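You operate a simulated robot arm through the tools that you are given. There is no shell and no other tool.

You are at the controls of a simulated two-armed robot. One attempt, no reset.

JOB
Wipe clamped tile 27 clean with the red sponge, chalk a line on it and open the clamp.
Fine: Wet the sponge on the wet pad. Chalk after the wipe. Put sponge and chalk back and leave the tile on the clamp's bed. Set down upright: chalk. What is to be rubbed or washed off counts as gone when no trace of it is left.

It is judged by the outcome, as a careful person would: the job done as asked, and still so three seconds after it is handed in. It fails if anything else is knocked over, pushed out of place, dropped, spilled or broken.

ROBOT AND FRAMES
Two 7-joint arms with fingered hands on one trunk that stands fixed in place. Base frame: the origin is at the foot of the trunk, x ahead of it, y to its left, z up. Readings come in m, rad, newtons and seconds.
The left shoulder is at [0.121, 0.17, 1.109], the right one opposite. With the tool pointing down near the work surface each hand reaches from about 0.38 to 0.82 m from the base axis, measured 20 degrees to its own side. Payload 4 kg a hand.
Tool frame (each hand has its own): the origin (TCP) lies between the finger pads and is the grasp point; the fingertips stand 0.026 m ahead of it; z points along the fingers, y is the line along which they close. The gripper opens to 0.132 m; its body begins 0.073 m behind the TCP. The gripper is a hand of 4 fingers: y runs from the thumb to the fingers, the wrist lies at [0, 0, -0.224] in the tool frame, and closing takes about 1.5 s.
Orientation is that of the tool frame in the base frame, as a unit quaternion [x, y, z, w]. With the fingers straight down and closing along the base's y, the tool's x points along the base's -x, its y along +y and its z along -z.

CONTROLS
- The arms move only by the tool move_arm. It takes "left_commands", "right_commands" or both (then of equal length, played together; a hand with none holds still); each is a list of rows, each a list of 6 numbers: the shift along the tool's x, y, z in m, then the turn, a rotation vector about the tool's x, y, z in rad. In form: [[x, y, z, rx, ry, rz], ...]. A call has 1 to 20 rows; each row shifts and turns the commanded pose from where the row before left it, along the tool's axes as they then stand. "left_gripper" and "right_gripper" are, for a hand that has rows, the opening in per cent of the stroke, from 0 (shut) to 100 (fully open), set as the call begins (left out, the last holds). Rows are played at 5 a second. More than 0.05 m and 0.15 rad between two rows, or a gripper value outside its range, and nothing of the call is played. A pose out of reach is approached as far as the arm can. The call stops where the force on the tool passes 90 N (or 10 N more than at its start, if that is more) or the arm is blocked; 0.2 s more then pass. The fingers move at their own pace (about 0.108 m/s each) and stop on an object; they squeeze with about 34 N. The grip force told is the motor's: it shows also when the fingers shut on nothing. Time passes only in rows, and 0.2 s behind the last, so rows that do not move let the fingers close. The reply holds the time, the measured pose of the TCP, the force on the tool along the base axes, the opening and the grip force, in the units named above and with some noise, with the torque about the TCP (base axes, N m) and any sound that the robot's microphone picked up, and new pictures: "show" is both (left out), scene, wrist or none (wrist: the cameras of the hands that moved).
- Cameras (640 x 400 px; columns grow to the right, rows downward): "scene" is now at [0.2267, 0.0471, 1.3038]; the picture's right is [0.55, -0.84, 0.00], its down [-0.32, -0.21, -0.92] and it looks along [0.77, 0.51, -0.38] (base axes); focal length 214 px, centre (320, 200). "left" rides on the left gripper at [-0.073, 0.006, -0.094] in its tool frame; the picture's right is [-0.08, -1.00, 0.00], its down [0.79, -0.06, -0.62] and it looks along [0.61, -0.05, 0.79] (tool axes); focal length 230 px, centre (320, 200). "right" rides on the right gripper at [0.073, 0.006, -0.094] in its tool frame; the picture's right is [-0.08, 1.00, 0.00], its down [-0.79, -0.06, -0.62] and it looks along [-0.61, -0.05, 0.79] (tool axes); focal length 230 px, centre (320, 200). There is no depth. A picture from a camera that has moved, and an enlarged one, comes with that camera's place and axes in the base frame and with its lens. The place of the scene camera against the robot may be out by one fixed shift of up to 0.018 m in any direction.
- lift_body(by): moves the trunk up (or, below 0, down) by that many m; the arms and the scene camera ride with it, the base frame stays. It gives what a move gives, with no picture.
- move_fingers(finger1, finger2, finger3, thumb_bend, hand): sets how far each is bent, from 0 (flat) to 1 (curled in); at 0.3 the hand is open as for a grip, at 0.7 the pads meet at the TCP. One left out holds its place. A second passes; each finger stops where it meets its share of the squeeze, and holds until it gets a number again. A gripper value or a shape takes the hand back. It gives what a move gives, with no picture; readings hold the bend of each and the force on the fingers (four entries, about 0 where the hand has none), thumb and palm.
- set_grasp(shape, hand): the hand has 4 fingers and takes this shape, open, in about a second: jaw (thumb against the fingers, like two jaws); tri (thumb and two fingers); tip (a fingertip pinch); poke (one finger out to press); point (the index stretched); flat (the hand flat); cup (the hand cupped); fist (a fist). The gripper value then closes the fingers along that shape, each until it touches; the sizes above hold for jaw. It gives what a move gives, with no picture.
- head_to(pan, tilt): turns the head with the scene camera to pan (to the left, within 1.396 rad either way) and tilt (down, from -0.506 to 1.204), counted from straight ahead of the robot (the tilt from the chest, where the trunk bows). It gives what a move gives, and a new picture of the scene camera.
- close_up(camera, box): a new picture of the part [left, top, right, bottom] of that camera's present view, enlarged. The clock stands still meanwhile.
- job_done(): hands the job in; it is judged then, once.

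Nothing tells you positions but the pictures and the camera data. Unless the task says otherwise, let go and move clear before handing in.

The tools are called as a command line: name --argument value ..., lists and objects as JSON in quotes. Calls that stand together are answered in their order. move_arm: Moves the arms, as the interface text tells. Its arguments: {"type":"object","properties":{"left_commands":{"type":"array","items":{"type":"array","items":{"type":"number"}}},"left_gripper":{"type":"number"},"right_commands":{"type":"array","items":{"type":"array","items":{"type":"number"}}},"right_gripper":{"type":"number"},"show":{"type":"string","enum":["both","scene","wrist","none"]}},"required":[]} The other tools are called the same way: lift_body (by) moves the trunk up or down; set_grasp (shape, hand) gives the hand a shape; move_fingers (finger1, finger2, finger3, thumb_bend, hand) moves the fingers one by one; head_to (pan, tilt) turns the head that bears the scene camera; close_up (camera, box) takes an enlarged picture of a part of a camera's view; job_done () hands the job in.

At the start:

```text
t: 0.0
left_tcp_pos: [0.3657, 0.5215, 1.2513]
left_ee_rot: [0.0, 1.0, 0.001, 0.0]
left_force: [-0.3, -0.2, -0.3]
left_moment: [0.02, 0.01, 0.0]
left_finger_gap: 0.1319
left_gripper_force: 0.2
left_shape: jaw
left_bend: [0.3, 0.3, 0.3, 0.3]
left_finger forces: [0.0, 0.1, 0.0, 0.1, 0.0, 0.0]
right_tcp_pos: [0.5049, 0.0075, 1.247]
right_ee_rot: [0.001, 1.0, 0.001, 0.001]
right_force: [0.0, 0.3, -0.2]
right_moment: [0.0, 0.0, -0.01]
right_finger_gap: 0.1321
right_gripper_force: 0.0
right_shape: jaw
right_bend: [0.3, 0.3, 0.3, 0.3]
right_finger forces: [0.0, 0.0, 0.0, 0.0, 0.0, 0.0]
trunk travel left (down, up): [-0.125, 0.226]
head pan, tilt (commanded): [0.581, 0.391]
```

scene: 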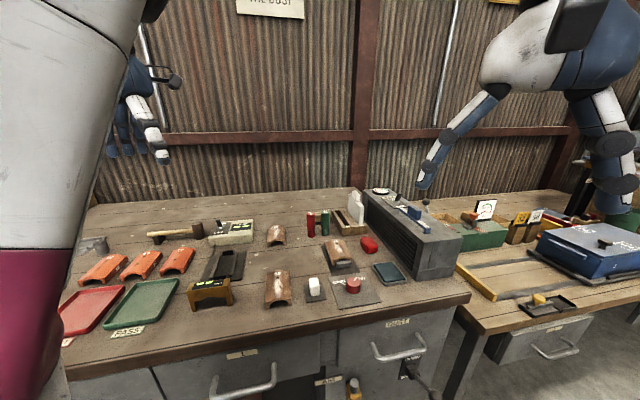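
right: 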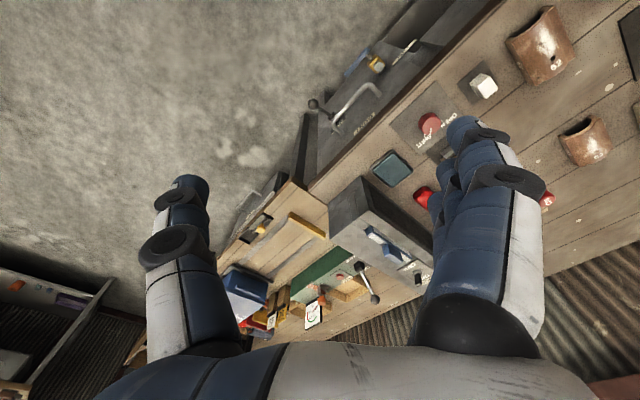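
left: 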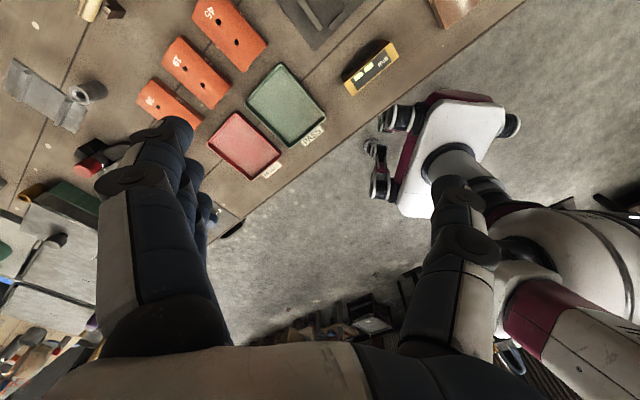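

I see a workbench with tiles, trays, a red sponge, a teal pad (perhaps the wet pad), chalk and a clamp. I'll take enlarged views first to identify things.

close_up --camera "scene" --box '[180, 180, 340, 320]'

close_up --camera "scene" --box '[300, 180, 460, 320]'

close_up --camera "scene" --box '[60, 200, 220, 340]'

close_up --camera "scene" --box '[440, 180, 640, 340]'

```text
2.86 times, centred on (260, 250) of scene
camera zoom: at [0.2267, 0.0471, 1.3038], right [0.55, -0.84, 0.0], down [-0.32, -0.21, -0.92], along [0.77, 0.51, -0.38], focal length 613 px, centre (491, 57)
```

zoom: 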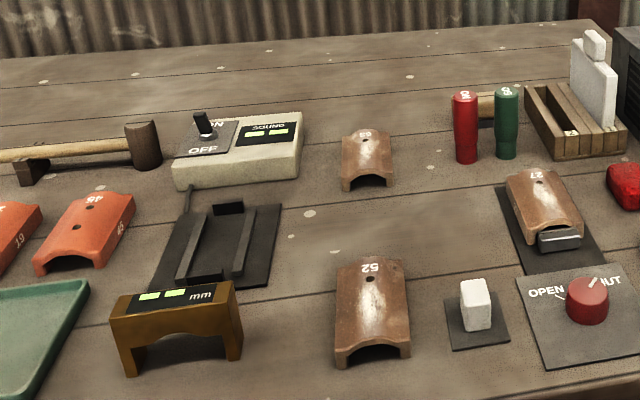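

```text
2.86 times, centred on (380, 250) of scene
camera zoom: at [0.2267, 0.0471, 1.3038], right [0.55, -0.84, 0.0], down [-0.32, -0.21, -0.92], along [0.77, 0.51, -0.38], focal length 613 px, centre (149, 57)
```

zoom: 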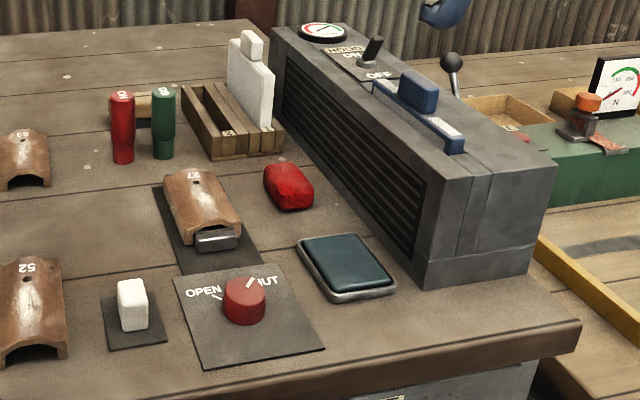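

```text
2.86 times, centred on (140, 270) of scene
camera zoom: at [0.2267, 0.0471, 1.3038], right [0.55, -0.84, 0.0], down [-0.32, -0.21, -0.92], along [0.77, 0.51, -0.38], focal length 613 px, centre (834, 0)
```

zoom: 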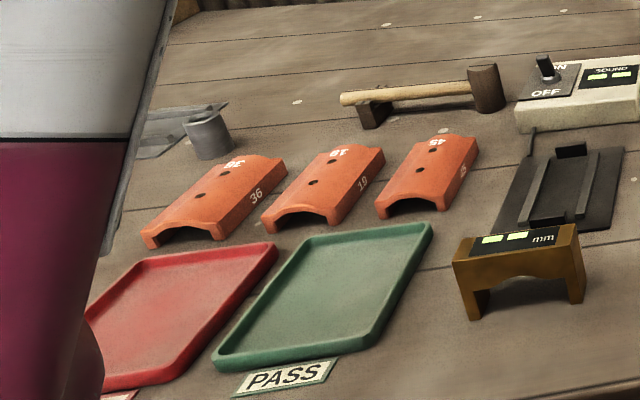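

```text
2.50 times, centred on (540, 260) of scene
camera zoom: at [0.2267, 0.0471, 1.3038], right [0.55, -0.84, 0.0], down [-0.32, -0.21, -0.92], along [0.77, 0.51, -0.38], focal length 536 px, centre (-230, 50)
```

zoom: 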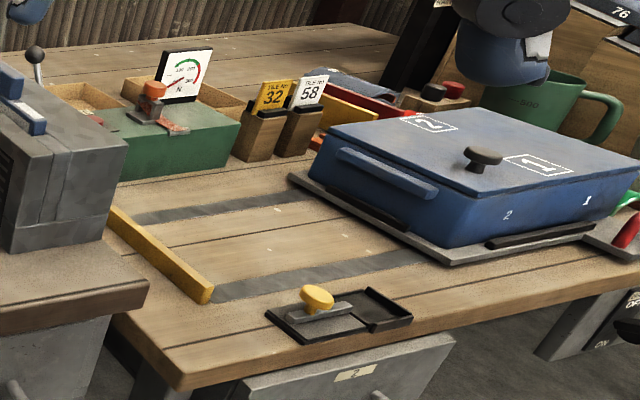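

The red sponge sits beside the grey box, with the teal wet pad in front of it. Tile 27 is on the clamp bed, the white chalk stands on a small dark plate, and the OPEN/SHUT knob is in front of the clamp. I'll turn the head for a straighter view.

head_to --pan 0.4 --tilt 0.75

```text
t: 0.8
left_tcp_pos: [0.365, 0.5217, 1.2502]
left_ee_rot: [0.0, 1.0, 0.0, 0.0]
left_force: [-0.7, 0.4, 0.0]
left_moment: [0.03, 0.02, 0.03]
left_finger_gap: 0.1321
left_gripper_force: 0.1
left_shape: jaw
left_bend: [0.3, 0.3, 0.3, 0.3]
left_finger forces: [0.0, 0.1, 0.0, 0.1, 0.1, 0.0]
right_tcp_pos: [0.505, 0.0078, 1.245]
right_ee_rot: [0.001, 1.0, 0.001, 0.0]
right_force: [-0.3, 0.4, -0.1]
right_moment: [-0.02, -0.01, 0.0]
right_finger_gap: 0.132
right_gripper_force: 0.2
right_shape: jaw
right_bend: [0.3, 0.3, 0.3, 0.3]
right_finger forces: [0.1, 0.0, 0.0, 0.0, 0.0, 0.1]
trunk travel left (down, up): [-0.125, 0.226]
head pan, tilt (commanded): [0.4, 0.75]
camera scene: at [0.2256, 0.0285, 1.2719], right [0.39, -0.92, 0.0], down [-0.63, -0.27, -0.73], along [0.67, 0.28, -0.68], focal length 214 px, centre (320, 200)
```

scene: 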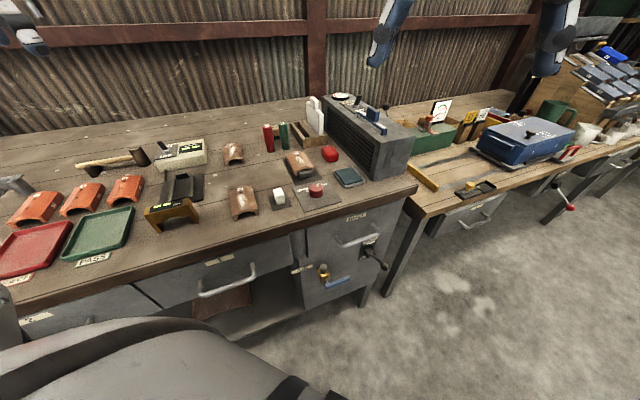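

The bench is turned about 45° to the left and its top is at z ≈ 0.92. The left hand reaches all the items best, so I'll move it over the bench and turn it so its camera looks along the bench toward the clamp and sponge.

move_arm --left_commands '[[-0.038, -0.0225, 0.0, 0, 0, 0], [-0.038, -0.0225, 0.0, 0, 0, 0], [-0.038, -0.0225, 0.0, 0, 0, 0], [-0.038, -0.0225, 0.0, 0, 0, 0], [0, 0, 0, 0, 0, -0.147], [0, 0, 0, 0, 0, -0.147], [0, 0, 0, 0, 0, -0.147], [0, 0, 0, 0, 0, -0.147], [0, 0, 0, 0, 0, -0.147], [0, 0, 0, 0, 0, -0.147], [0, 0, 0, 0, 0, -0.147], [0, 0, 0, 0, 0, -0.147], [0, 0, 0, 0, 0, -0.147], [0, 0, 0, 0, 0, -0.147], [0, 0, 0, 0, 0, -0.147], [0, 0, 0, 0, 0, -0.147], [0, 0, 0, 0, 0, -0.147], [0, 0, 0, 0, 0, -0.147], [0, 0, 0, 0, 0, -0.147], [0, 0, 0, 0, 0, -0.147]]' --show "both"

```text
t: 5.0
left_tcp_pos: [0.5177, 0.4319, 1.2503]
left_ee_rot: [0.923, -0.384, 0.0, 0.0]
left_force: [1.1, 0.6, -0.5]
left_moment: [-0.02, -0.03, -0.01]
left_finger_gap: 0.1319
left_gripper_force: 0.1
left_shape: jaw
left_bend: [0.3, 0.3, 0.3, 0.3]
left_finger forces: [0.0, 0.1, 0.0, 0.1, 0.1, 0.1]
right_tcp_pos: [0.505, 0.0068, 1.2451]
right_ee_rot: [0.0, 1.0, 0.0, 0.001]
right_force: [-0.1, -0.8, 0.2]
right_moment: [-0.02, 0.03, -0.01]
right_finger_gap: 0.1317
right_gripper_force: 0.1
right_shape: jaw
right_bend: [0.3, 0.3, 0.3, 0.3]
right_finger forces: [0.1, 0.0, 0.0, 0.1, 0.1, 0.0]
trunk travel left (down, up): [-0.125, 0.226]
head pan, tilt (commanded): [0.4, 0.75]
camera scene: at [0.2259, 0.0283, 1.2718], right [0.39, -0.92, 0.0], down [-0.63, -0.27, -0.73], along [0.67, 0.28, -0.68], focal length 214 px, centre (320, 200)
camera left: at [0.4635, 0.478, 1.343], right [0.65, 0.76, 0.0], down [0.6, -0.51, 0.62], along [0.47, -0.4, -0.79], focal length 230 px, centre (320, 200)
```

scene: 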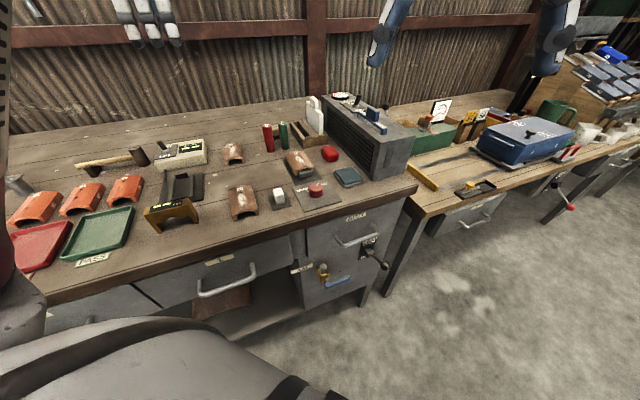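
left: 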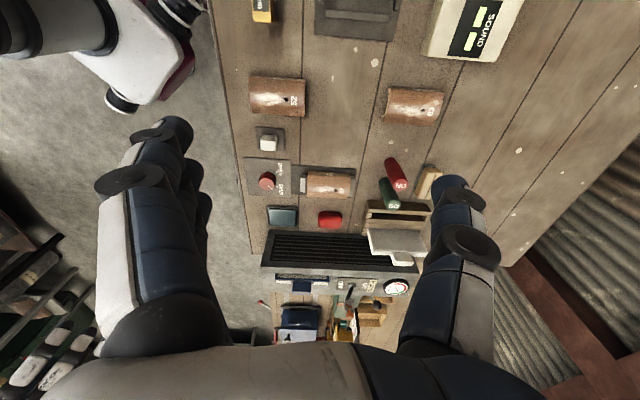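

The hand can hold this orientation. I'll take enlarged views from the left wrist camera to measure positions.

close_up --camera "left" --box '[230, 60, 450, 280]'

close_up --camera "left" --box '[230, 120, 390, 260]'

```text
1.82 times, centred on (340, 170) of left
camera zoom: at [0.4635, 0.478, 1.343], right [0.65, 0.76, 0.0], down [0.6, -0.51, 0.62], along [0.47, -0.4, -0.79], focal length 418 px, centre (284, 254)
```

zoom: 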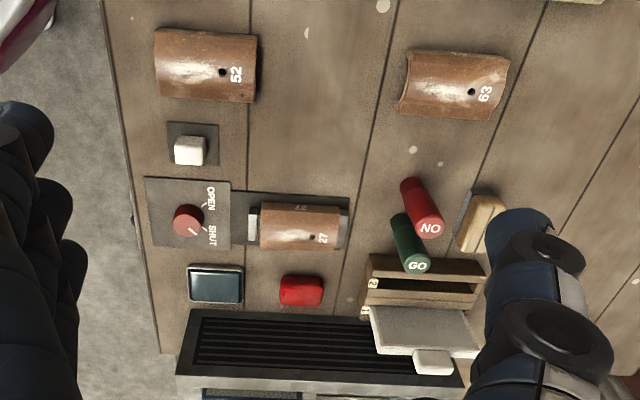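

```text
2.86 times, centred on (310, 190) of left
camera zoom: at [0.4635, 0.478, 1.343], right [0.65, 0.76, 0.0], down [0.6, -0.51, 0.62], along [0.47, -0.4, -0.79], focal length 657 px, centre (349, 229)
```

zoom: 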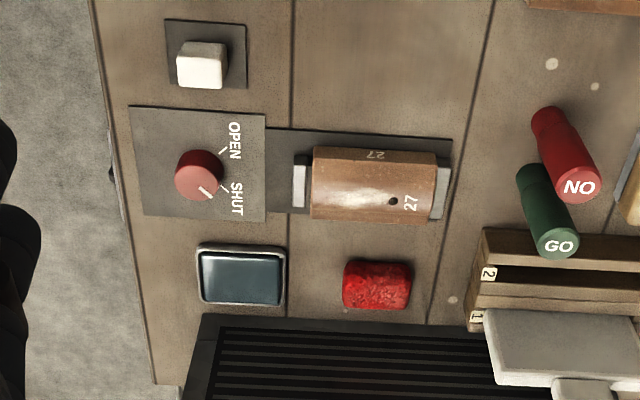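

Clear view: tile 27 lies with its axis along the bench depth between two end jaws and has a white smear on its ridge. The knob points at SHUT, with OPEN counter-clockwise from it. I'll go lower for a second measurement and a closer look.

move_arm --left_commands '[[0.02, 0, 0.04, 0, 0, 0], [0.02, 0, 0.04, 0, 0, 0], [0.02, 0, 0.04, 0, 0, 0]]' --show "wrist"

close_up --camera "left" --box '[210, 100, 430, 300]'

```text
t: 5.8
left_tcp_pos: [0.5612, 0.3897, 1.13]
left_ee_rot: [0.923, -0.385, 0.001, 0.002]
left_force: [-0.4, -0.1, -0.1]
left_moment: [0.0, 0.0, 0.03]
left_finger_gap: 0.1318
left_gripper_force: 0.0
left_shape: jaw
left_bend: [0.3, 0.3, 0.3, 0.3]
left_finger forces: [0.0, 0.0, 0.0, 0.0, 0.0, 0.0]
right_tcp_pos: [0.506, 0.0073, 1.2457]
right_ee_rot: [0.0, 1.0, -0.001, 0.0]
right_force: [0.1, 0.1, -0.1]
right_moment: [0.0, 0.01, 0.01]
right_finger_gap: 0.132
right_gripper_force: 0.1
right_shape: jaw
right_bend: [0.3, 0.3, 0.3, 0.3]
right_finger forces: [0.0, 0.0, 0.0, 0.0, 0.0, 0.0]
trunk travel left (down, up): [-0.125, 0.226]
head pan, tilt (commanded): [0.4, 0.75]
camera left: at [0.5057, 0.4371, 1.2227], right [0.65, 0.76, 0.0], down [0.6, -0.51, 0.62], along [0.47, -0.41, -0.79], focal length 230 px, centre (320, 200)
```

left: 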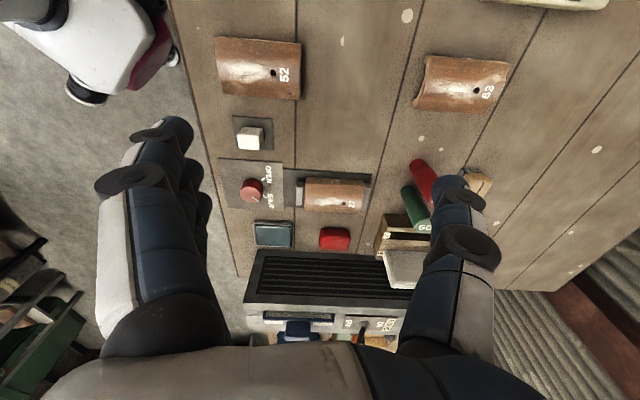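

```text
2.00 times, centred on (320, 200) of left
camera zoom: at [0.5057, 0.4371, 1.2227], right [0.65, 0.76, 0.0], down [0.6, -0.51, 0.62], along [0.47, -0.41, -0.79], focal length 460 px, centre (320, 200)
```

zoom: 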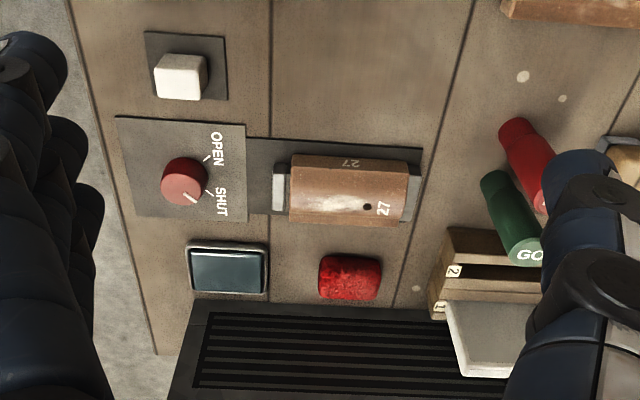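

I need a sideways baseline for depth, so I'll shift 0.1 m along the bench toward the sponge at this height.

move_arm --left_commands '[[0.05, 0, 0, 0, 0, 0], [0.05, 0, 0, 0, 0, 0], [0, 0, 0, 0, 0, 0]]' --show "wrist"

close_up --camera "left" --box '[210, 50, 430, 250]'

close_up --camera "left" --box '[230, 140, 430, 270]'

```text
t: 6.8
left_tcp_pos: [0.6223, 0.3705, 1.1305]
left_ee_rot: [0.934, -0.356, 0.009, 0.01]
left_force: [0.3, 0.7, -0.2]
left_moment: [0.0, 0.04, -0.01]
left_finger_gap: 0.132
left_gripper_force: 0.0
left_shape: jaw
left_bend: [0.3, 0.3, 0.3, 0.3]
left_finger forces: [0.0, 0.1, 0.0, 0.0, 0.1, 0.0]
left hand out of reach, approached as far as the arm can: row 1, 2
right_tcp_pos: [0.5053, 0.0071, 1.2456]
right_ee_rot: [0.0, 1.0, 0.0, 0.001]
right_force: [0.1, 0.2, 0.5]
right_moment: [-0.03, 0.01, 0.01]
right_finger_gap: 0.132
right_gripper_force: 0.1
right_shape: jaw
right_bend: [0.3, 0.3, 0.3, 0.3]
right_finger forces: [0.0, 0.1, 0.1, 0.0, 0.0, 0.0]
trunk travel left (down, up): [-0.125, 0.226]
head pan, tilt (commanded): [0.4, 0.75]
stopped in row 3 (left hand): the arm was blocked; the commanded pose is now the measured one
camera left: at [0.5636, 0.4162, 1.2219], right [0.61, 0.8, -0.01], down [0.62, -0.46, 0.64], along [0.5, -0.39, -0.77], focal length 230 px, centre (320, 200)
```

left: 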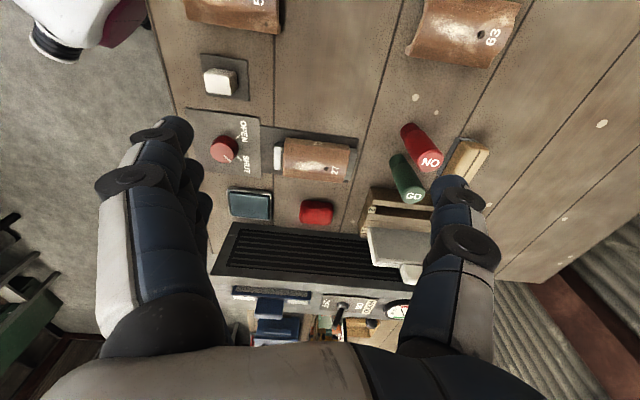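

```text
2.00 times, centred on (320, 150) of left
camera zoom: at [0.5636, 0.4162, 1.2219], right [0.61, 0.8, -0.01], down [0.62, -0.46, 0.64], along [0.5, -0.39, -0.77], focal length 460 px, centre (320, 300)
```

zoom: 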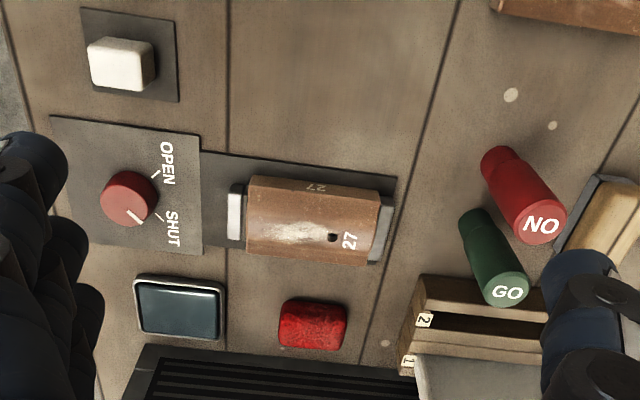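

```text
3.08 times, centred on (330, 205) of left
camera zoom: at [0.5636, 0.4162, 1.2219], right [0.61, 0.8, -0.01], down [0.62, -0.46, 0.64], along [0.5, -0.39, -0.77], focal length 708 px, centre (289, 185)
```

zoom: 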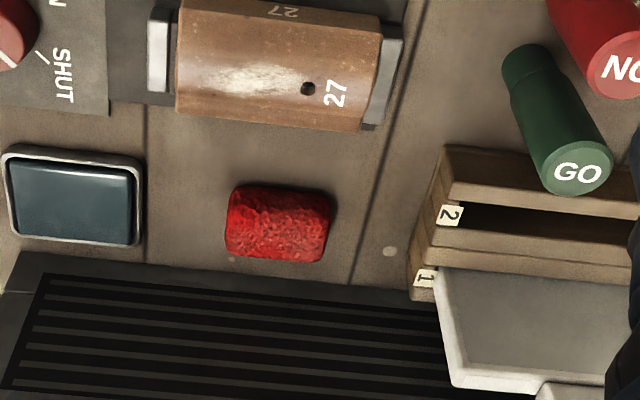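

The bench top works out at z ≈ 0.89. The sponge is at about [0.787, 0.235], 7 cm from the grey box, which is about 0.13 m tall. The left wrist hits its turn limit this way round, so I'll back off and turn it the other way, to close along the bench depth.

move_arm --left_commands '[[-0.04, 0, -0.02, 0.0123, -0.0239, 0], [-0.04, 0, -0.02, 0, 0, 0], [0, 0, 0, 0, 0, 0.1454], [0, 0, 0, 0, 0, 0.1454], [0, 0, 0, 0, 0, 0.1454], [0, 0, 0, 0, 0, 0.1454], [0, 0, 0, 0, 0, 0.1454], [0, 0, 0, 0, 0, 0.1454], [0, 0, 0, 0, 0, 0.1454], [0, 0, 0, 0, 0, 0.1454], [0, 0, 0, 0, 0, 0.1454], [0, 0, 0, 0, 0, 0.1454], [0, 0, 0, 0, 0, 0.1454], [0, 0, 0, 0, 0, 0.1454], [0, 0, 0, 0, 0, 0.1454], [0, 0, 0, 0, 0, 0.1454], [0, 0, 0, 0, 0, 0.1454], [0, 0, 0, 0, 0, 0.1454], [0, 0, 0, 0, 0, 0.1454], [0, 0, 0, 0, 0, 0.1454]]' --show "none"

move_arm --left_commands '[[0, 0, 0, 0, 0, 0.1454], [0, 0, 0, 0, 0, 0.1454], [0, 0, 0, 0, 0, 0.1454], [0, 0, 0, 0, 0, 0.1454], [0, 0, 0, 0, 0, 0]]' --show "both"

```text
t: 11.0
left_tcp_pos: [0.5628, 0.4198, 1.1712]
left_ee_rot: [0.107, 0.994, 0.002, 0.001]
left_force: [-0.1, 0.5, 0.0]
left_moment: [-0.02, -0.02, 0.01]
left_finger_gap: 0.1318
left_gripper_force: 0.2
left_shape: jaw
left_bend: [0.3, 0.3, 0.3, 0.3]
left_finger forces: [0.0, 0.1, 0.1, 0.0, 0.1, 0.0]
right_tcp_pos: [0.504, 0.0079, 1.2468]
right_ee_rot: [0.001, 1.0, 0.0, 0.001]
right_force: [-0.7, 0.0, -0.6]
right_moment: [-0.01, 0.0, 0.01]
right_finger_gap: 0.1322
right_gripper_force: 0.0
right_shape: jaw
right_bend: [0.3, 0.3, 0.3, 0.3]
right_finger forces: [0.0, 0.1, 0.0, 0.0, 0.1, 0.0]
trunk travel left (down, up): [-0.125, 0.226]
head pan, tilt (commanded): [0.4, 0.75]
```

```text
t: 12.2
left_tcp_pos: [0.5631, 0.4201, 1.1708]
left_ee_rot: [0.388, 0.922, 0.002, 0.001]
left_force: [1.6, 0.3, 1.0]
left_moment: [0.03, 0.02, -0.02]
left_finger_gap: 0.1319
left_gripper_force: 0.1
left_shape: jaw
left_bend: [0.3, 0.3, 0.3, 0.3]
left_finger forces: [0.0, 0.1, 0.0, 0.1, 0.0, 0.1]
right_tcp_pos: [0.5044, 0.0068, 1.2466]
right_ee_rot: [0.001, 1.0, 0.0, 0.001]
right_force: [-0.6, 0.1, 0.4]
right_moment: [-0.01, 0.0, 0.0]
right_finger_gap: 0.1321
right_gripper_force: 0.1
right_shape: jaw
right_bend: [0.3, 0.3, 0.3, 0.3]
right_finger forces: [0.1, 0.0, 0.0, 0.1, 0.0, 0.0]
trunk travel left (down, up): [-0.125, 0.226]
head pan, tilt (commanded): [0.4, 0.75]
camera scene: at [0.2256, 0.0284, 1.2719], right [0.39, -0.92, 0.0], down [-0.63, -0.27, -0.73], along [0.67, 0.28, -0.68], focal length 214 px, centre (320, 200)
camera left: at [0.6187, 0.3706, 1.2641], right [-0.66, -0.75, 0.0], down [-0.59, 0.52, 0.62], along [-0.46, 0.41, -0.79], focal length 230 px, centre (320, 200)
```

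scene: 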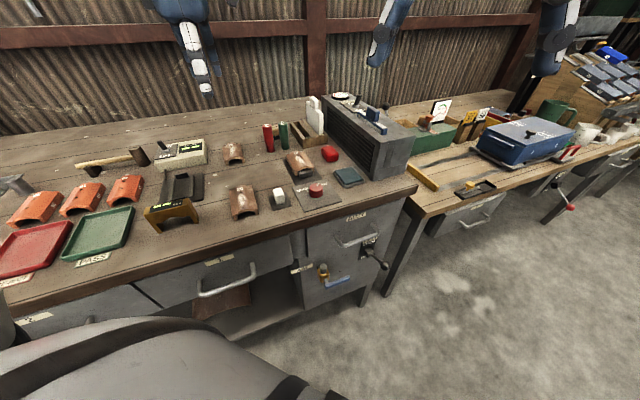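
left: 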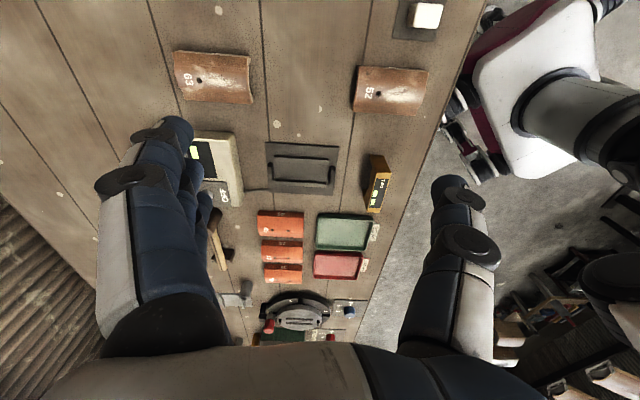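

The wrist turned freely this way; the fingers now close along the bench depth. I'll lean the hand away from the grey box, part-close the fingers and approach above the wet pad/sponge area.

move_arm --left_commands '[[0, 0, 0, 0, -0.15, 0], [0, 0, 0, 0, -0.15, 0], [-0.0356, -0.0032, 0.0246, 0, 0, 0], [-0.0356, -0.0032, 0.0246, 0, 0, 0], [-0.0356, -0.0032, 0.0246, 0, 0, 0], [-0.0356, -0.0032, 0.0246, 0, 0, 0], [-0.0356, -0.0032, 0.0246, 0, 0, 0], [-0.0356, -0.0032, 0.0246, 0, 0, 0], [-0.0356, -0.0032, 0.0246, 0, 0, 0], [0, 0, 0, 0, 0, 0]]' --left_gripper 70 --show "both"

```text
t: 14.4
left_tcp_pos: [0.7494, 0.1979, 1.0788]
left_ee_rot: [0.382, 0.912, -0.056, 0.139]
left_force: [0.2, -0.2, 0.2]
left_moment: [0.02, -0.03, -0.01]
left_finger_gap: 0.0928
left_gripper_force: 0.0
left_shape: jaw
left_bend: [0.67, 0.67, 0.67, 0.63]
left_finger forces: [0.0, 0.0, 0.0, 0.0, 0.1, 0.1]
right_tcp_pos: [0.5035, 0.0073, 1.2466]
right_ee_rot: [0.002, 1.0, -0.001, 0.002]
right_force: [0.9, -0.2, 0.5]
right_moment: [-0.02, 0.0, -0.03]
right_finger_gap: 0.1319
right_gripper_force: 0.0
right_shape: jaw
right_bend: [0.3, 0.3, 0.3, 0.3]
right_finger forces: [0.0, 0.0, 0.1, 0.0, 0.0, 0.1]
trunk travel left (down, up): [-0.125, 0.226]
head pan, tilt (commanded): [0.4, 0.75]
camera scene: at [0.2247, 0.0285, 1.2722], right [0.39, -0.92, 0.0], down [-0.63, -0.27, -0.73], along [0.67, 0.28, -0.68], focal length 214 px, centre (320, 200)
camera left: at [0.7835, 0.1709, 1.1906], right [-0.66, -0.75, 0.02], down [-0.7, 0.62, 0.36], along [-0.28, 0.22, -0.93], focal length 230 px, centre (320, 200)
```

scene: 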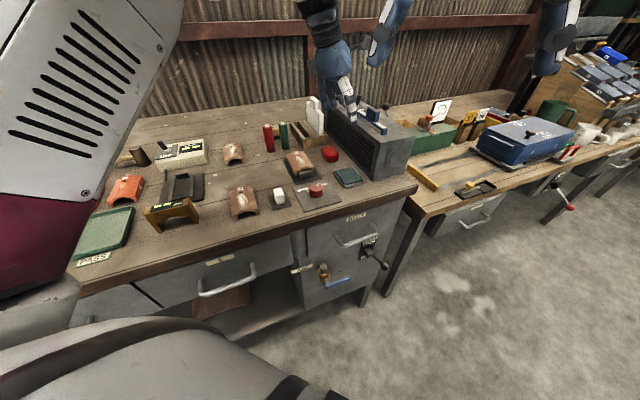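
left: 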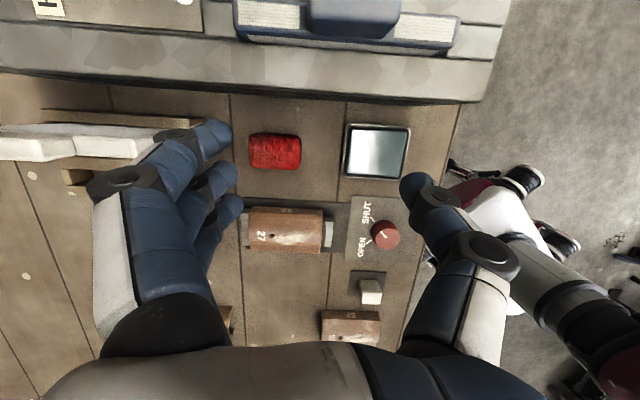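

The hand is over the sponge and pad area with a clear view. I'll enlarge it to measure the sponge, pad and crate.

close_up --camera "left" --box '[220, 90, 440, 260]'

close_up --camera "left" --box '[60, 70, 320, 220]'

close_up --camera "scene" --box '[240, 70, 420, 220]'

```text
2.35 times, centred on (330, 175) of left
camera zoom: at [0.7835, 0.1709, 1.1906], right [-0.66, -0.75, 0.02], down [-0.7, 0.62, 0.36], along [-0.28, 0.22, -0.93], focal length 541 px, centre (296, 259)
```

zoom: 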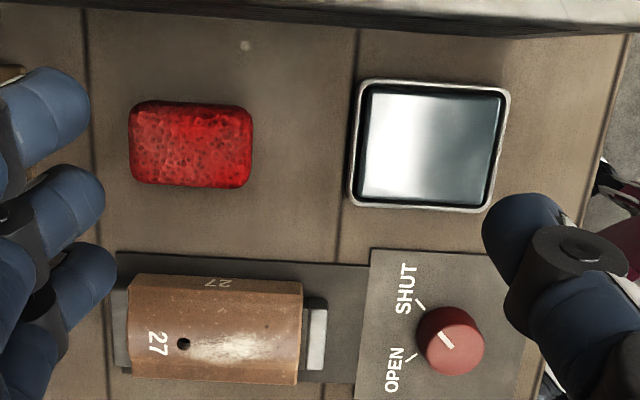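

```text
2.46 times, centred on (190, 145) of left
camera zoom: at [0.7835, 0.1709, 1.1906], right [-0.66, -0.75, 0.02], down [-0.7, 0.62, 0.36], along [-0.28, 0.22, -0.93], focal length 566 px, centre (640, 335)
```

zoom: 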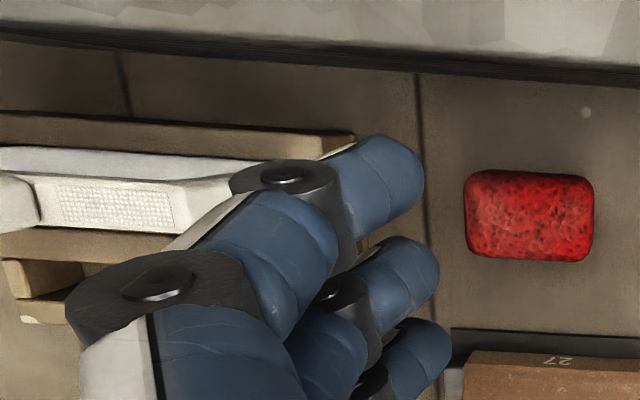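

```text
2.67 times, centred on (330, 145) of scene
camera zoom: at [0.2247, 0.0285, 1.2722], right [0.39, -0.92, 0.0], down [-0.63, -0.27, -0.73], along [0.67, 0.28, -0.68], focal length 572 px, centre (293, 347)
```

zoom: 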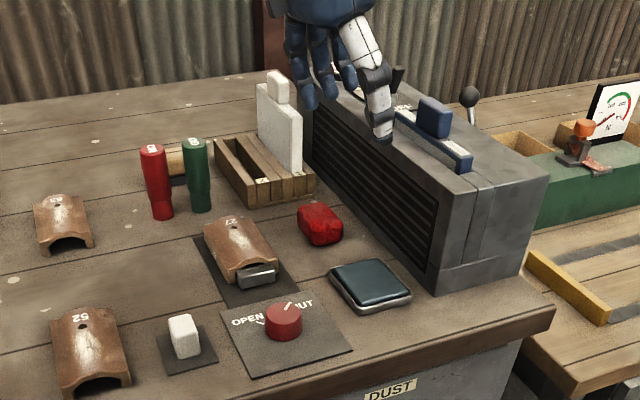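

The sponge measures about 0.062 × 0.045 m, centred near [0.784, 0.2355]. The crate with the tall white block starts at about 8 cm behind the sponge centre, so I keep the fingers part-closed. I'll align over the sponge and go down partway.

move_arm --left_commands '[[0.0012, 0.0241, 0, 0, 0, 0], [0.0012, 0.0241, 0, 0, 0, 0], [0.0099, 0, 0.0318, 0, 0, 0], [0.0099, 0, 0.0318, 0, 0, 0], [0.0099, 0, 0.0318, 0, 0, 0], [0, 0, 0, 0, 0, 0]]' --left_gripper 65 --show "both"

close_up --camera "left" --box '[200, 90, 440, 240]'

close_up --camera "scene" --box '[260, 80, 400, 200]'

```text
t: 15.8
left_tcp_pos: [0.7822, 0.2361, 0.9798]
left_ee_rot: [0.383, 0.912, -0.055, 0.139]
left_force: [0.3, -0.6, -0.1]
left_moment: [0.0, 0.0, 0.05]
left_finger_gap: 0.0861
left_gripper_force: 0.2
left_shape: jaw
left_bend: [0.7, 0.7, 0.7, 0.67]
left_finger forces: [0.0, 0.0, 0.0, 0.1, 0.0, 0.0]
right_tcp_pos: [0.5042, 0.0079, 1.2461]
right_ee_rot: [0.001, 1.0, -0.001, 0.002]
right_force: [-0.8, 0.4, 0.3]
right_moment: [0.0, 0.01, -0.02]
right_finger_gap: 0.1319
right_gripper_force: 0.1
right_shape: jaw
right_bend: [0.3, 0.3, 0.3, 0.3]
right_finger forces: [0.0, 0.0, 0.0, 0.0, 0.0, 0.1]
trunk travel left (down, up): [-0.125, 0.226]
head pan, tilt (commanded): [0.4, 0.75]
camera scene: at [0.2251, 0.0283, 1.2721], right [0.39, -0.92, 0.0], down [-0.63, -0.27, -0.73], along [0.67, 0.28, -0.68], focal length 214 px, centre (320, 200)
camera left: at [0.8165, 0.2073, 1.0907], right [-0.66, -0.75, 0.02], down [-0.7, 0.62, 0.36], along [-0.28, 0.22, -0.93], focal length 230 px, centre (320, 200)
```

scene: 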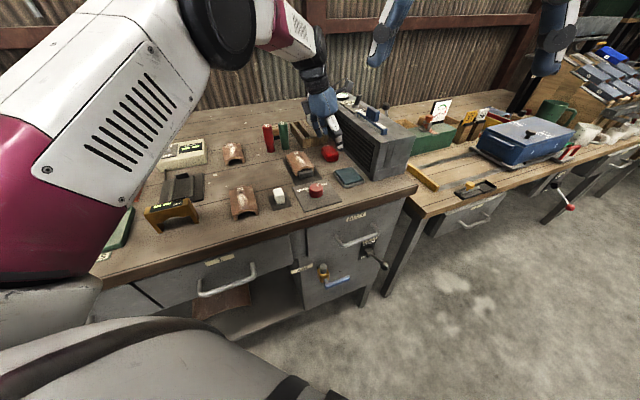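
left: 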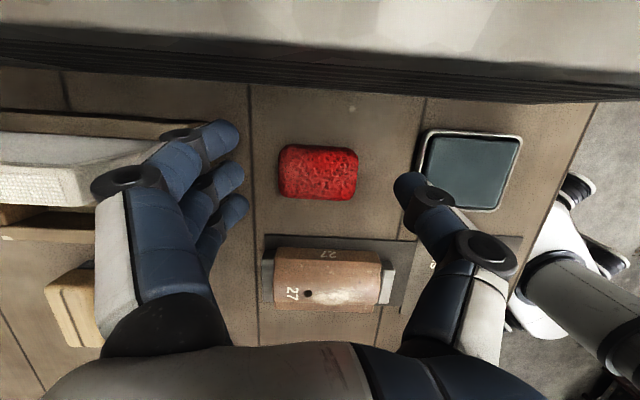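

```text
2.67 times, centred on (320, 165) of left
camera zoom: at [0.8165, 0.2073, 1.0907], right [-0.66, -0.75, 0.02], down [-0.7, 0.62, 0.36], along [-0.28, 0.22, -0.93], focal length 614 px, centre (320, 293)
```

zoom: 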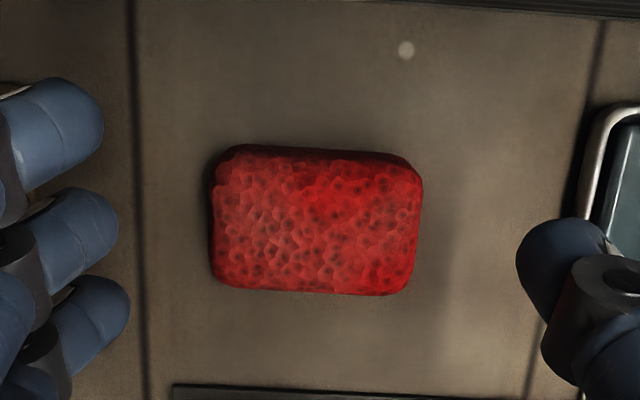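

```text
3.33 times, centred on (330, 140) of scene
camera zoom: at [0.2251, 0.0283, 1.2721], right [0.39, -0.92, 0.0], down [-0.63, -0.27, -0.73], along [0.67, 0.28, -0.68], focal length 715 px, centre (287, 400)
```

zoom: 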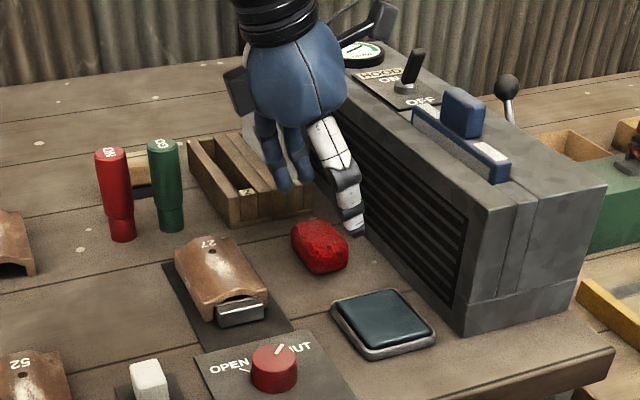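

The alignment over the sponge is within about 2 mm. I'll go down to gripping height and check before closing.

move_arm --left_commands '[[0.0055, 0, 0.0215, 0, 0, 0], [0.0055, 0, 0.0215, 0, 0, 0], [0, 0, 0, 0, 0, 0]]' --show "both"

close_up --camera "left" --box '[200, 110, 440, 260]'

close_up --camera "scene" --box '[280, 90, 380, 190]'

```text
t: 16.6
left_tcp_pos: [0.7851, 0.2331, 0.9363]
left_ee_rot: [0.382, 0.912, -0.056, 0.138]
left_force: [0.1, 0.3, -0.3]
left_moment: [0.02, -0.01, 0.01]
left_finger_gap: 0.0863
left_gripper_force: 0.0
left_shape: jaw
left_bend: [0.7, 0.7, 0.7, 0.67]
left_finger forces: [0.0, 0.0, 0.0, 0.1, 0.1, 0.0]
right_tcp_pos: [0.5034, 0.007, 1.2458]
right_ee_rot: [0.001, 1.0, -0.001, 0.001]
right_force: [0.3, -0.8, 0.5]
right_moment: [-0.02, 0.02, 0.03]
right_finger_gap: 0.1317
right_gripper_force: 0.0
right_shape: jaw
right_bend: [0.3, 0.3, 0.3, 0.3]
right_finger forces: [0.0, 0.1, 0.0, 0.0, 0.1, 0.0]
trunk travel left (down, up): [-0.125, 0.226]
head pan, tilt (commanded): [0.4, 0.75]
camera scene: at [0.2253, 0.0283, 1.272], right [0.39, -0.92, 0.0], down [-0.63, -0.27, -0.73], along [0.67, 0.28, -0.68], focal length 214 px, centre (320, 200)
camera left: at [0.8189, 0.2052, 1.0462], right [-0.66, -0.75, 0.02], down [-0.7, 0.62, 0.36], along [-0.28, 0.22, -0.93], focal length 230 px, centre (320, 200)
```

scene: 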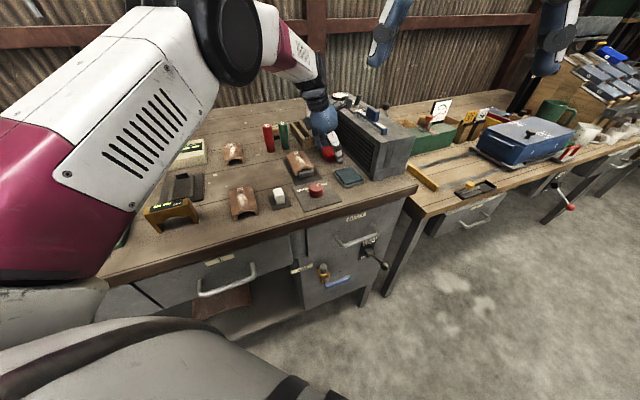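
left: 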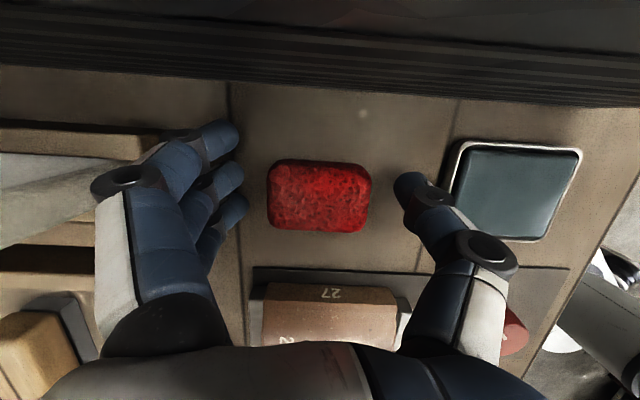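

```text
2.67 times, centred on (320, 185) of left
camera zoom: at [0.8189, 0.2052, 1.0462], right [-0.66, -0.75, 0.02], down [-0.7, 0.62, 0.36], along [-0.28, 0.22, -0.93], focal length 614 px, centre (320, 240)
```

zoom: 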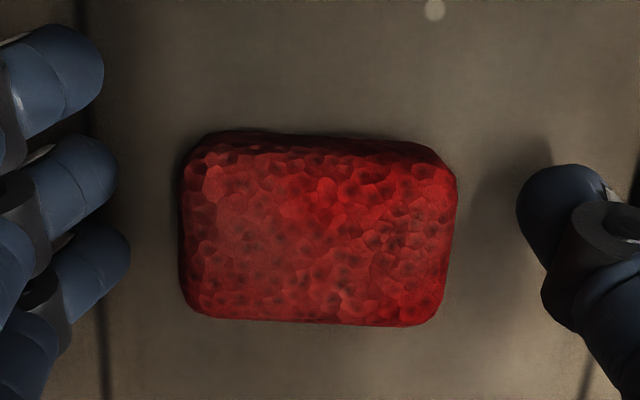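

```text
4.00 times, centred on (330, 140) of scene
camera zoom: at [0.2253, 0.0283, 1.272], right [0.39, -0.92, 0.0], down [-0.63, -0.27, -0.73], along [0.67, 0.28, -0.68], focal length 858 px, centre (280, 440)
```

zoom: 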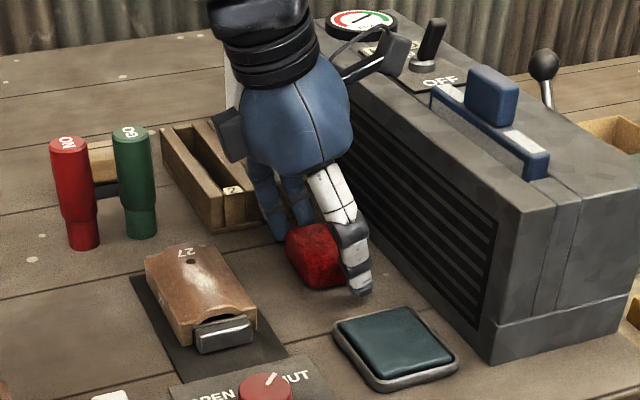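

The fingers straddle the sponge, about 1 cm above the bench. I'll nudge 5 mm to centre the grip and close.

move_arm --left_commands '[[0.0047, 0.001, -0.001, 0, 0, 0], [0, 0, 0, 0, 0, 0]]' --show "none"

move_arm --left_commands '[[0, 0, 0, 0, 0, 0], [0, 0, 0, 0, 0, 0], [0, 0, 0, 0, 0, 0], [0, 0, 0, 0, 0, 0], [0, 0, 0, 0, 0, 0], [0, 0, 0, 0, 0, 0], [0, 0, 0, 0, 0, 0], [0, 0, 0, 0, 0, 0]]' --left_gripper 0 --show "both"

close_up --camera "left" --box '[200, 110, 440, 260]'

```text
t: 17.2
left_tcp_pos: [0.7824, 0.2378, 0.9337]
left_ee_rot: [0.382, 0.912, -0.056, 0.139]
left_force: [0.2, 0.2, 1.1]
left_moment: [0.01, 0.0, 0.01]
left_finger_gap: 0.0863
left_gripper_force: 0.1
left_shape: jaw
left_bend: [0.7, 0.7, 0.7, 0.67]
left_finger forces: [0.1, 0.0, 0.0, 0.0, 0.0, 0.0]
right_tcp_pos: [0.5047, 0.0065, 1.2452]
right_ee_rot: [0.001, 1.0, 0.001, 0.002]
right_force: [0.1, -0.3, 0.0]
right_moment: [-0.01, 0.03, -0.01]
right_finger_gap: 0.1316
right_gripper_force: 0.1
right_shape: jaw
right_bend: [0.3, 0.3, 0.3, 0.3]
right_finger forces: [0.1, 0.0, 0.0, 0.1, 0.0, 0.0]
trunk travel left (down, up): [-0.125, 0.226]
head pan, tilt (commanded): [0.4, 0.75]
```

```text
t: 19.0
left_tcp_pos: [0.7823, 0.2374, 0.9347]
left_ee_rot: [0.382, 0.912, -0.055, 0.138]
left_force: [-0.1, -0.7, 1.5]
left_moment: [0.02, -0.03, 0.03]
left_finger_gap: 0.0463
left_gripper_force: 33.8
left_shape: jaw
left_bend: [0.76, 0.73, 0.73, 0.7]
left_finger forces: [2.0, 14.7, 13.7, 0.1, 30.4, 0.0]
right_tcp_pos: [0.504, 0.0069, 1.2462]
right_ee_rot: [0.0, 1.0, -0.001, 0.001]
right_force: [-0.3, -0.5, -0.8]
right_moment: [0.01, -0.01, 0.02]
right_finger_gap: 0.1321
right_gripper_force: 0.0
right_shape: jaw
right_bend: [0.3, 0.3, 0.3, 0.3]
right_finger forces: [0.0, 0.0, 0.0, 0.0, 0.0, 0.0]
trunk travel left (down, up): [-0.125, 0.226]
head pan, tilt (commanded): [0.4, 0.75]
camera scene: at [0.2254, 0.0283, 1.2719], right [0.39, -0.92, 0.0], down [-0.63, -0.27, -0.73], along [0.67, 0.28, -0.68], focal length 214 px, centre (320, 200)
camera left: at [0.8163, 0.2095, 1.0458], right [-0.66, -0.75, 0.02], down [-0.7, 0.62, 0.36], along [-0.28, 0.22, -0.93], focal length 230 px, centre (320, 200)
```

scene: 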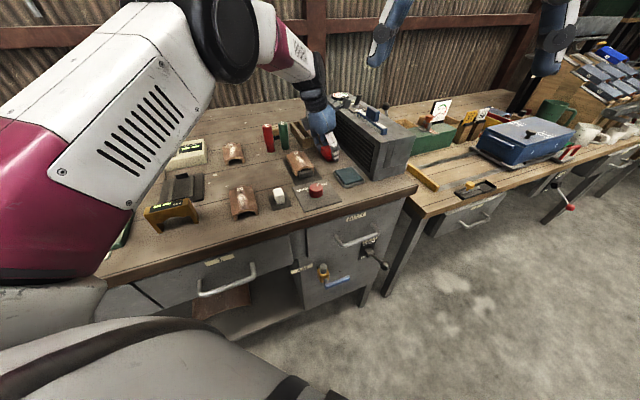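
left: 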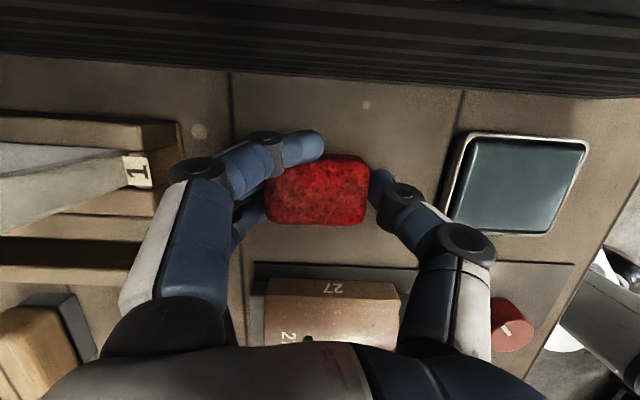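

```text
2.67 times, centred on (320, 185) of left
camera zoom: at [0.8163, 0.2095, 1.0458], right [-0.66, -0.75, 0.02], down [-0.7, 0.62, 0.36], along [-0.28, 0.22, -0.93], focal length 614 px, centre (320, 240)
```

zoom: 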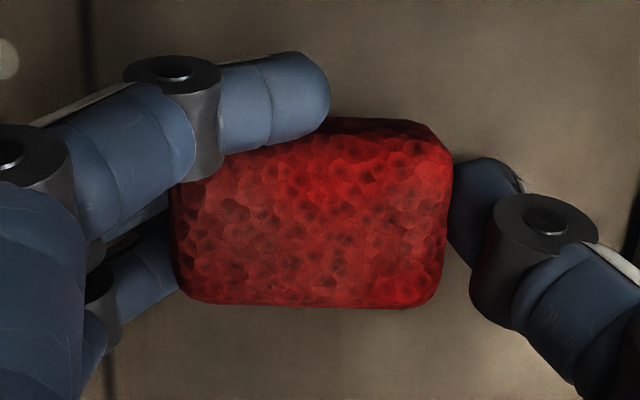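

The grip is firm: two fingers against the thumb. I'll lift the sponge and carry it over the wet pad.

move_arm --left_commands '[[-0.0089, 0, -0.0287, 0, 0, 0], [-0.0089, 0, -0.0287, 0, 0, 0], [-0.0028, -0.042, 0.0007, 0, 0, 0], [-0.0028, -0.042, 0.0007, 0, 0, 0], [-0.0028, -0.042, 0.0007, 0, 0, 0], [0, 0, 0, 0, 0, 0]]' --show "both"

close_up --camera "left" --box '[200, 90, 440, 260]'

close_up --camera "scene" --box '[280, 110, 400, 210]'

```text
t: 20.4
left_tcp_pos: [0.6987, 0.1421, 0.9931]
left_ee_rot: [0.382, 0.912, -0.056, 0.138]
left_force: [0.1, 0.2, -0.3]
left_moment: [0.03, 0.04, 0.03]
left_finger_gap: 0.0462
left_gripper_force: 34.3
left_shape: jaw
left_bend: [0.76, 0.73, 0.73, 0.7]
left_finger forces: [1.8, 15.1, 13.7, 0.0, 30.1, 0.0]
right_tcp_pos: [0.5059, 0.0075, 1.2447]
right_ee_rot: [0.001, 1.0, 0.0, 0.0]
right_force: [-0.1, 0.0, -0.9]
right_moment: [-0.03, 0.03, -0.01]
right_finger_gap: 0.1317
right_gripper_force: 0.0
right_shape: jaw
right_bend: [0.3, 0.3, 0.3, 0.3]
right_finger forces: [0.1, 0.0, 0.1, 0.1, 0.0, 0.0]
trunk travel left (down, up): [-0.125, 0.226]
head pan, tilt (commanded): [0.4, 0.75]
camera scene: at [0.2262, 0.0287, 1.2716], right [0.39, -0.92, 0.0], down [-0.63, -0.27, -0.73], along [0.67, 0.28, -0.68], focal length 214 px, centre (320, 200)
camera left: at [0.7322, 0.1144, 1.104], right [-0.66, -0.75, 0.02], down [-0.7, 0.62, 0.36], along [-0.28, 0.22, -0.93], focal length 230 px, centre (320, 200)
```

scene: 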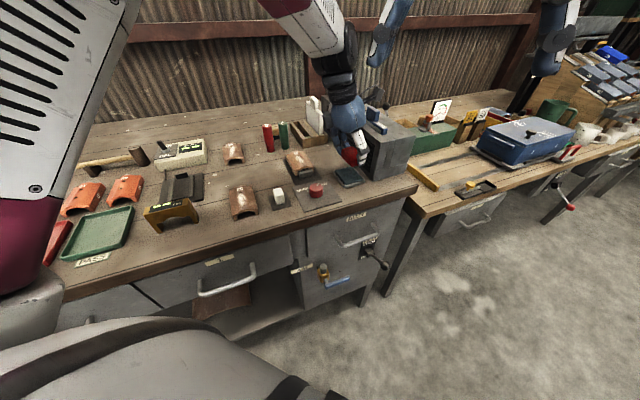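
left: 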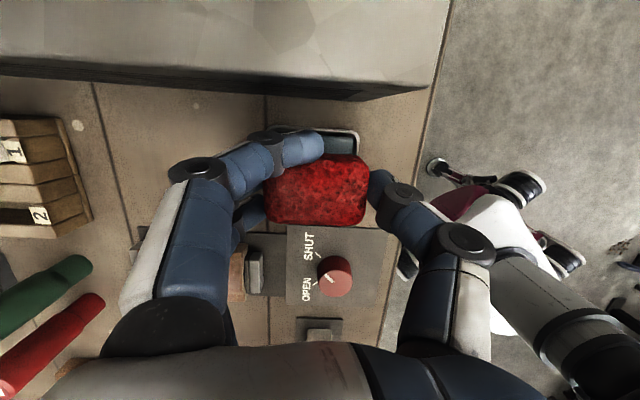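

```text
2.35 times, centred on (320, 175) of left
camera zoom: at [0.7322, 0.1144, 1.104], right [-0.66, -0.75, 0.02], down [-0.7, 0.62, 0.36], along [-0.28, 0.22, -0.93], focal length 541 px, centre (320, 259)
```

zoom: 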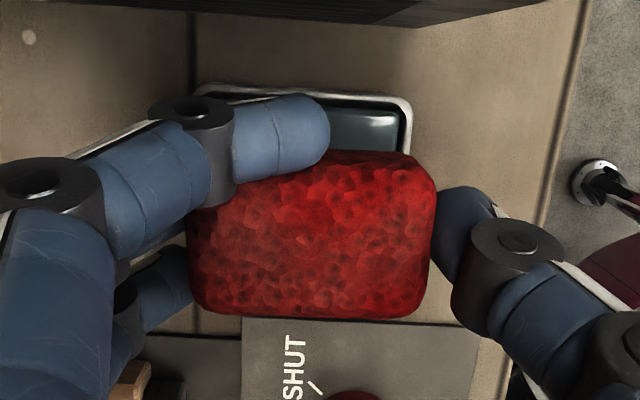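

```text
4.00 times, centred on (340, 160) of scene
camera zoom: at [0.2262, 0.0287, 1.2716], right [0.39, -0.92, 0.0], down [-0.63, -0.27, -0.73], along [0.67, 0.28, -0.68], focal length 858 px, centre (240, 360)
```

zoom: 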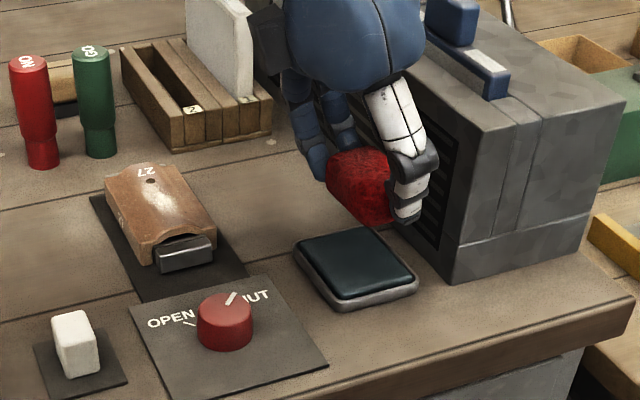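

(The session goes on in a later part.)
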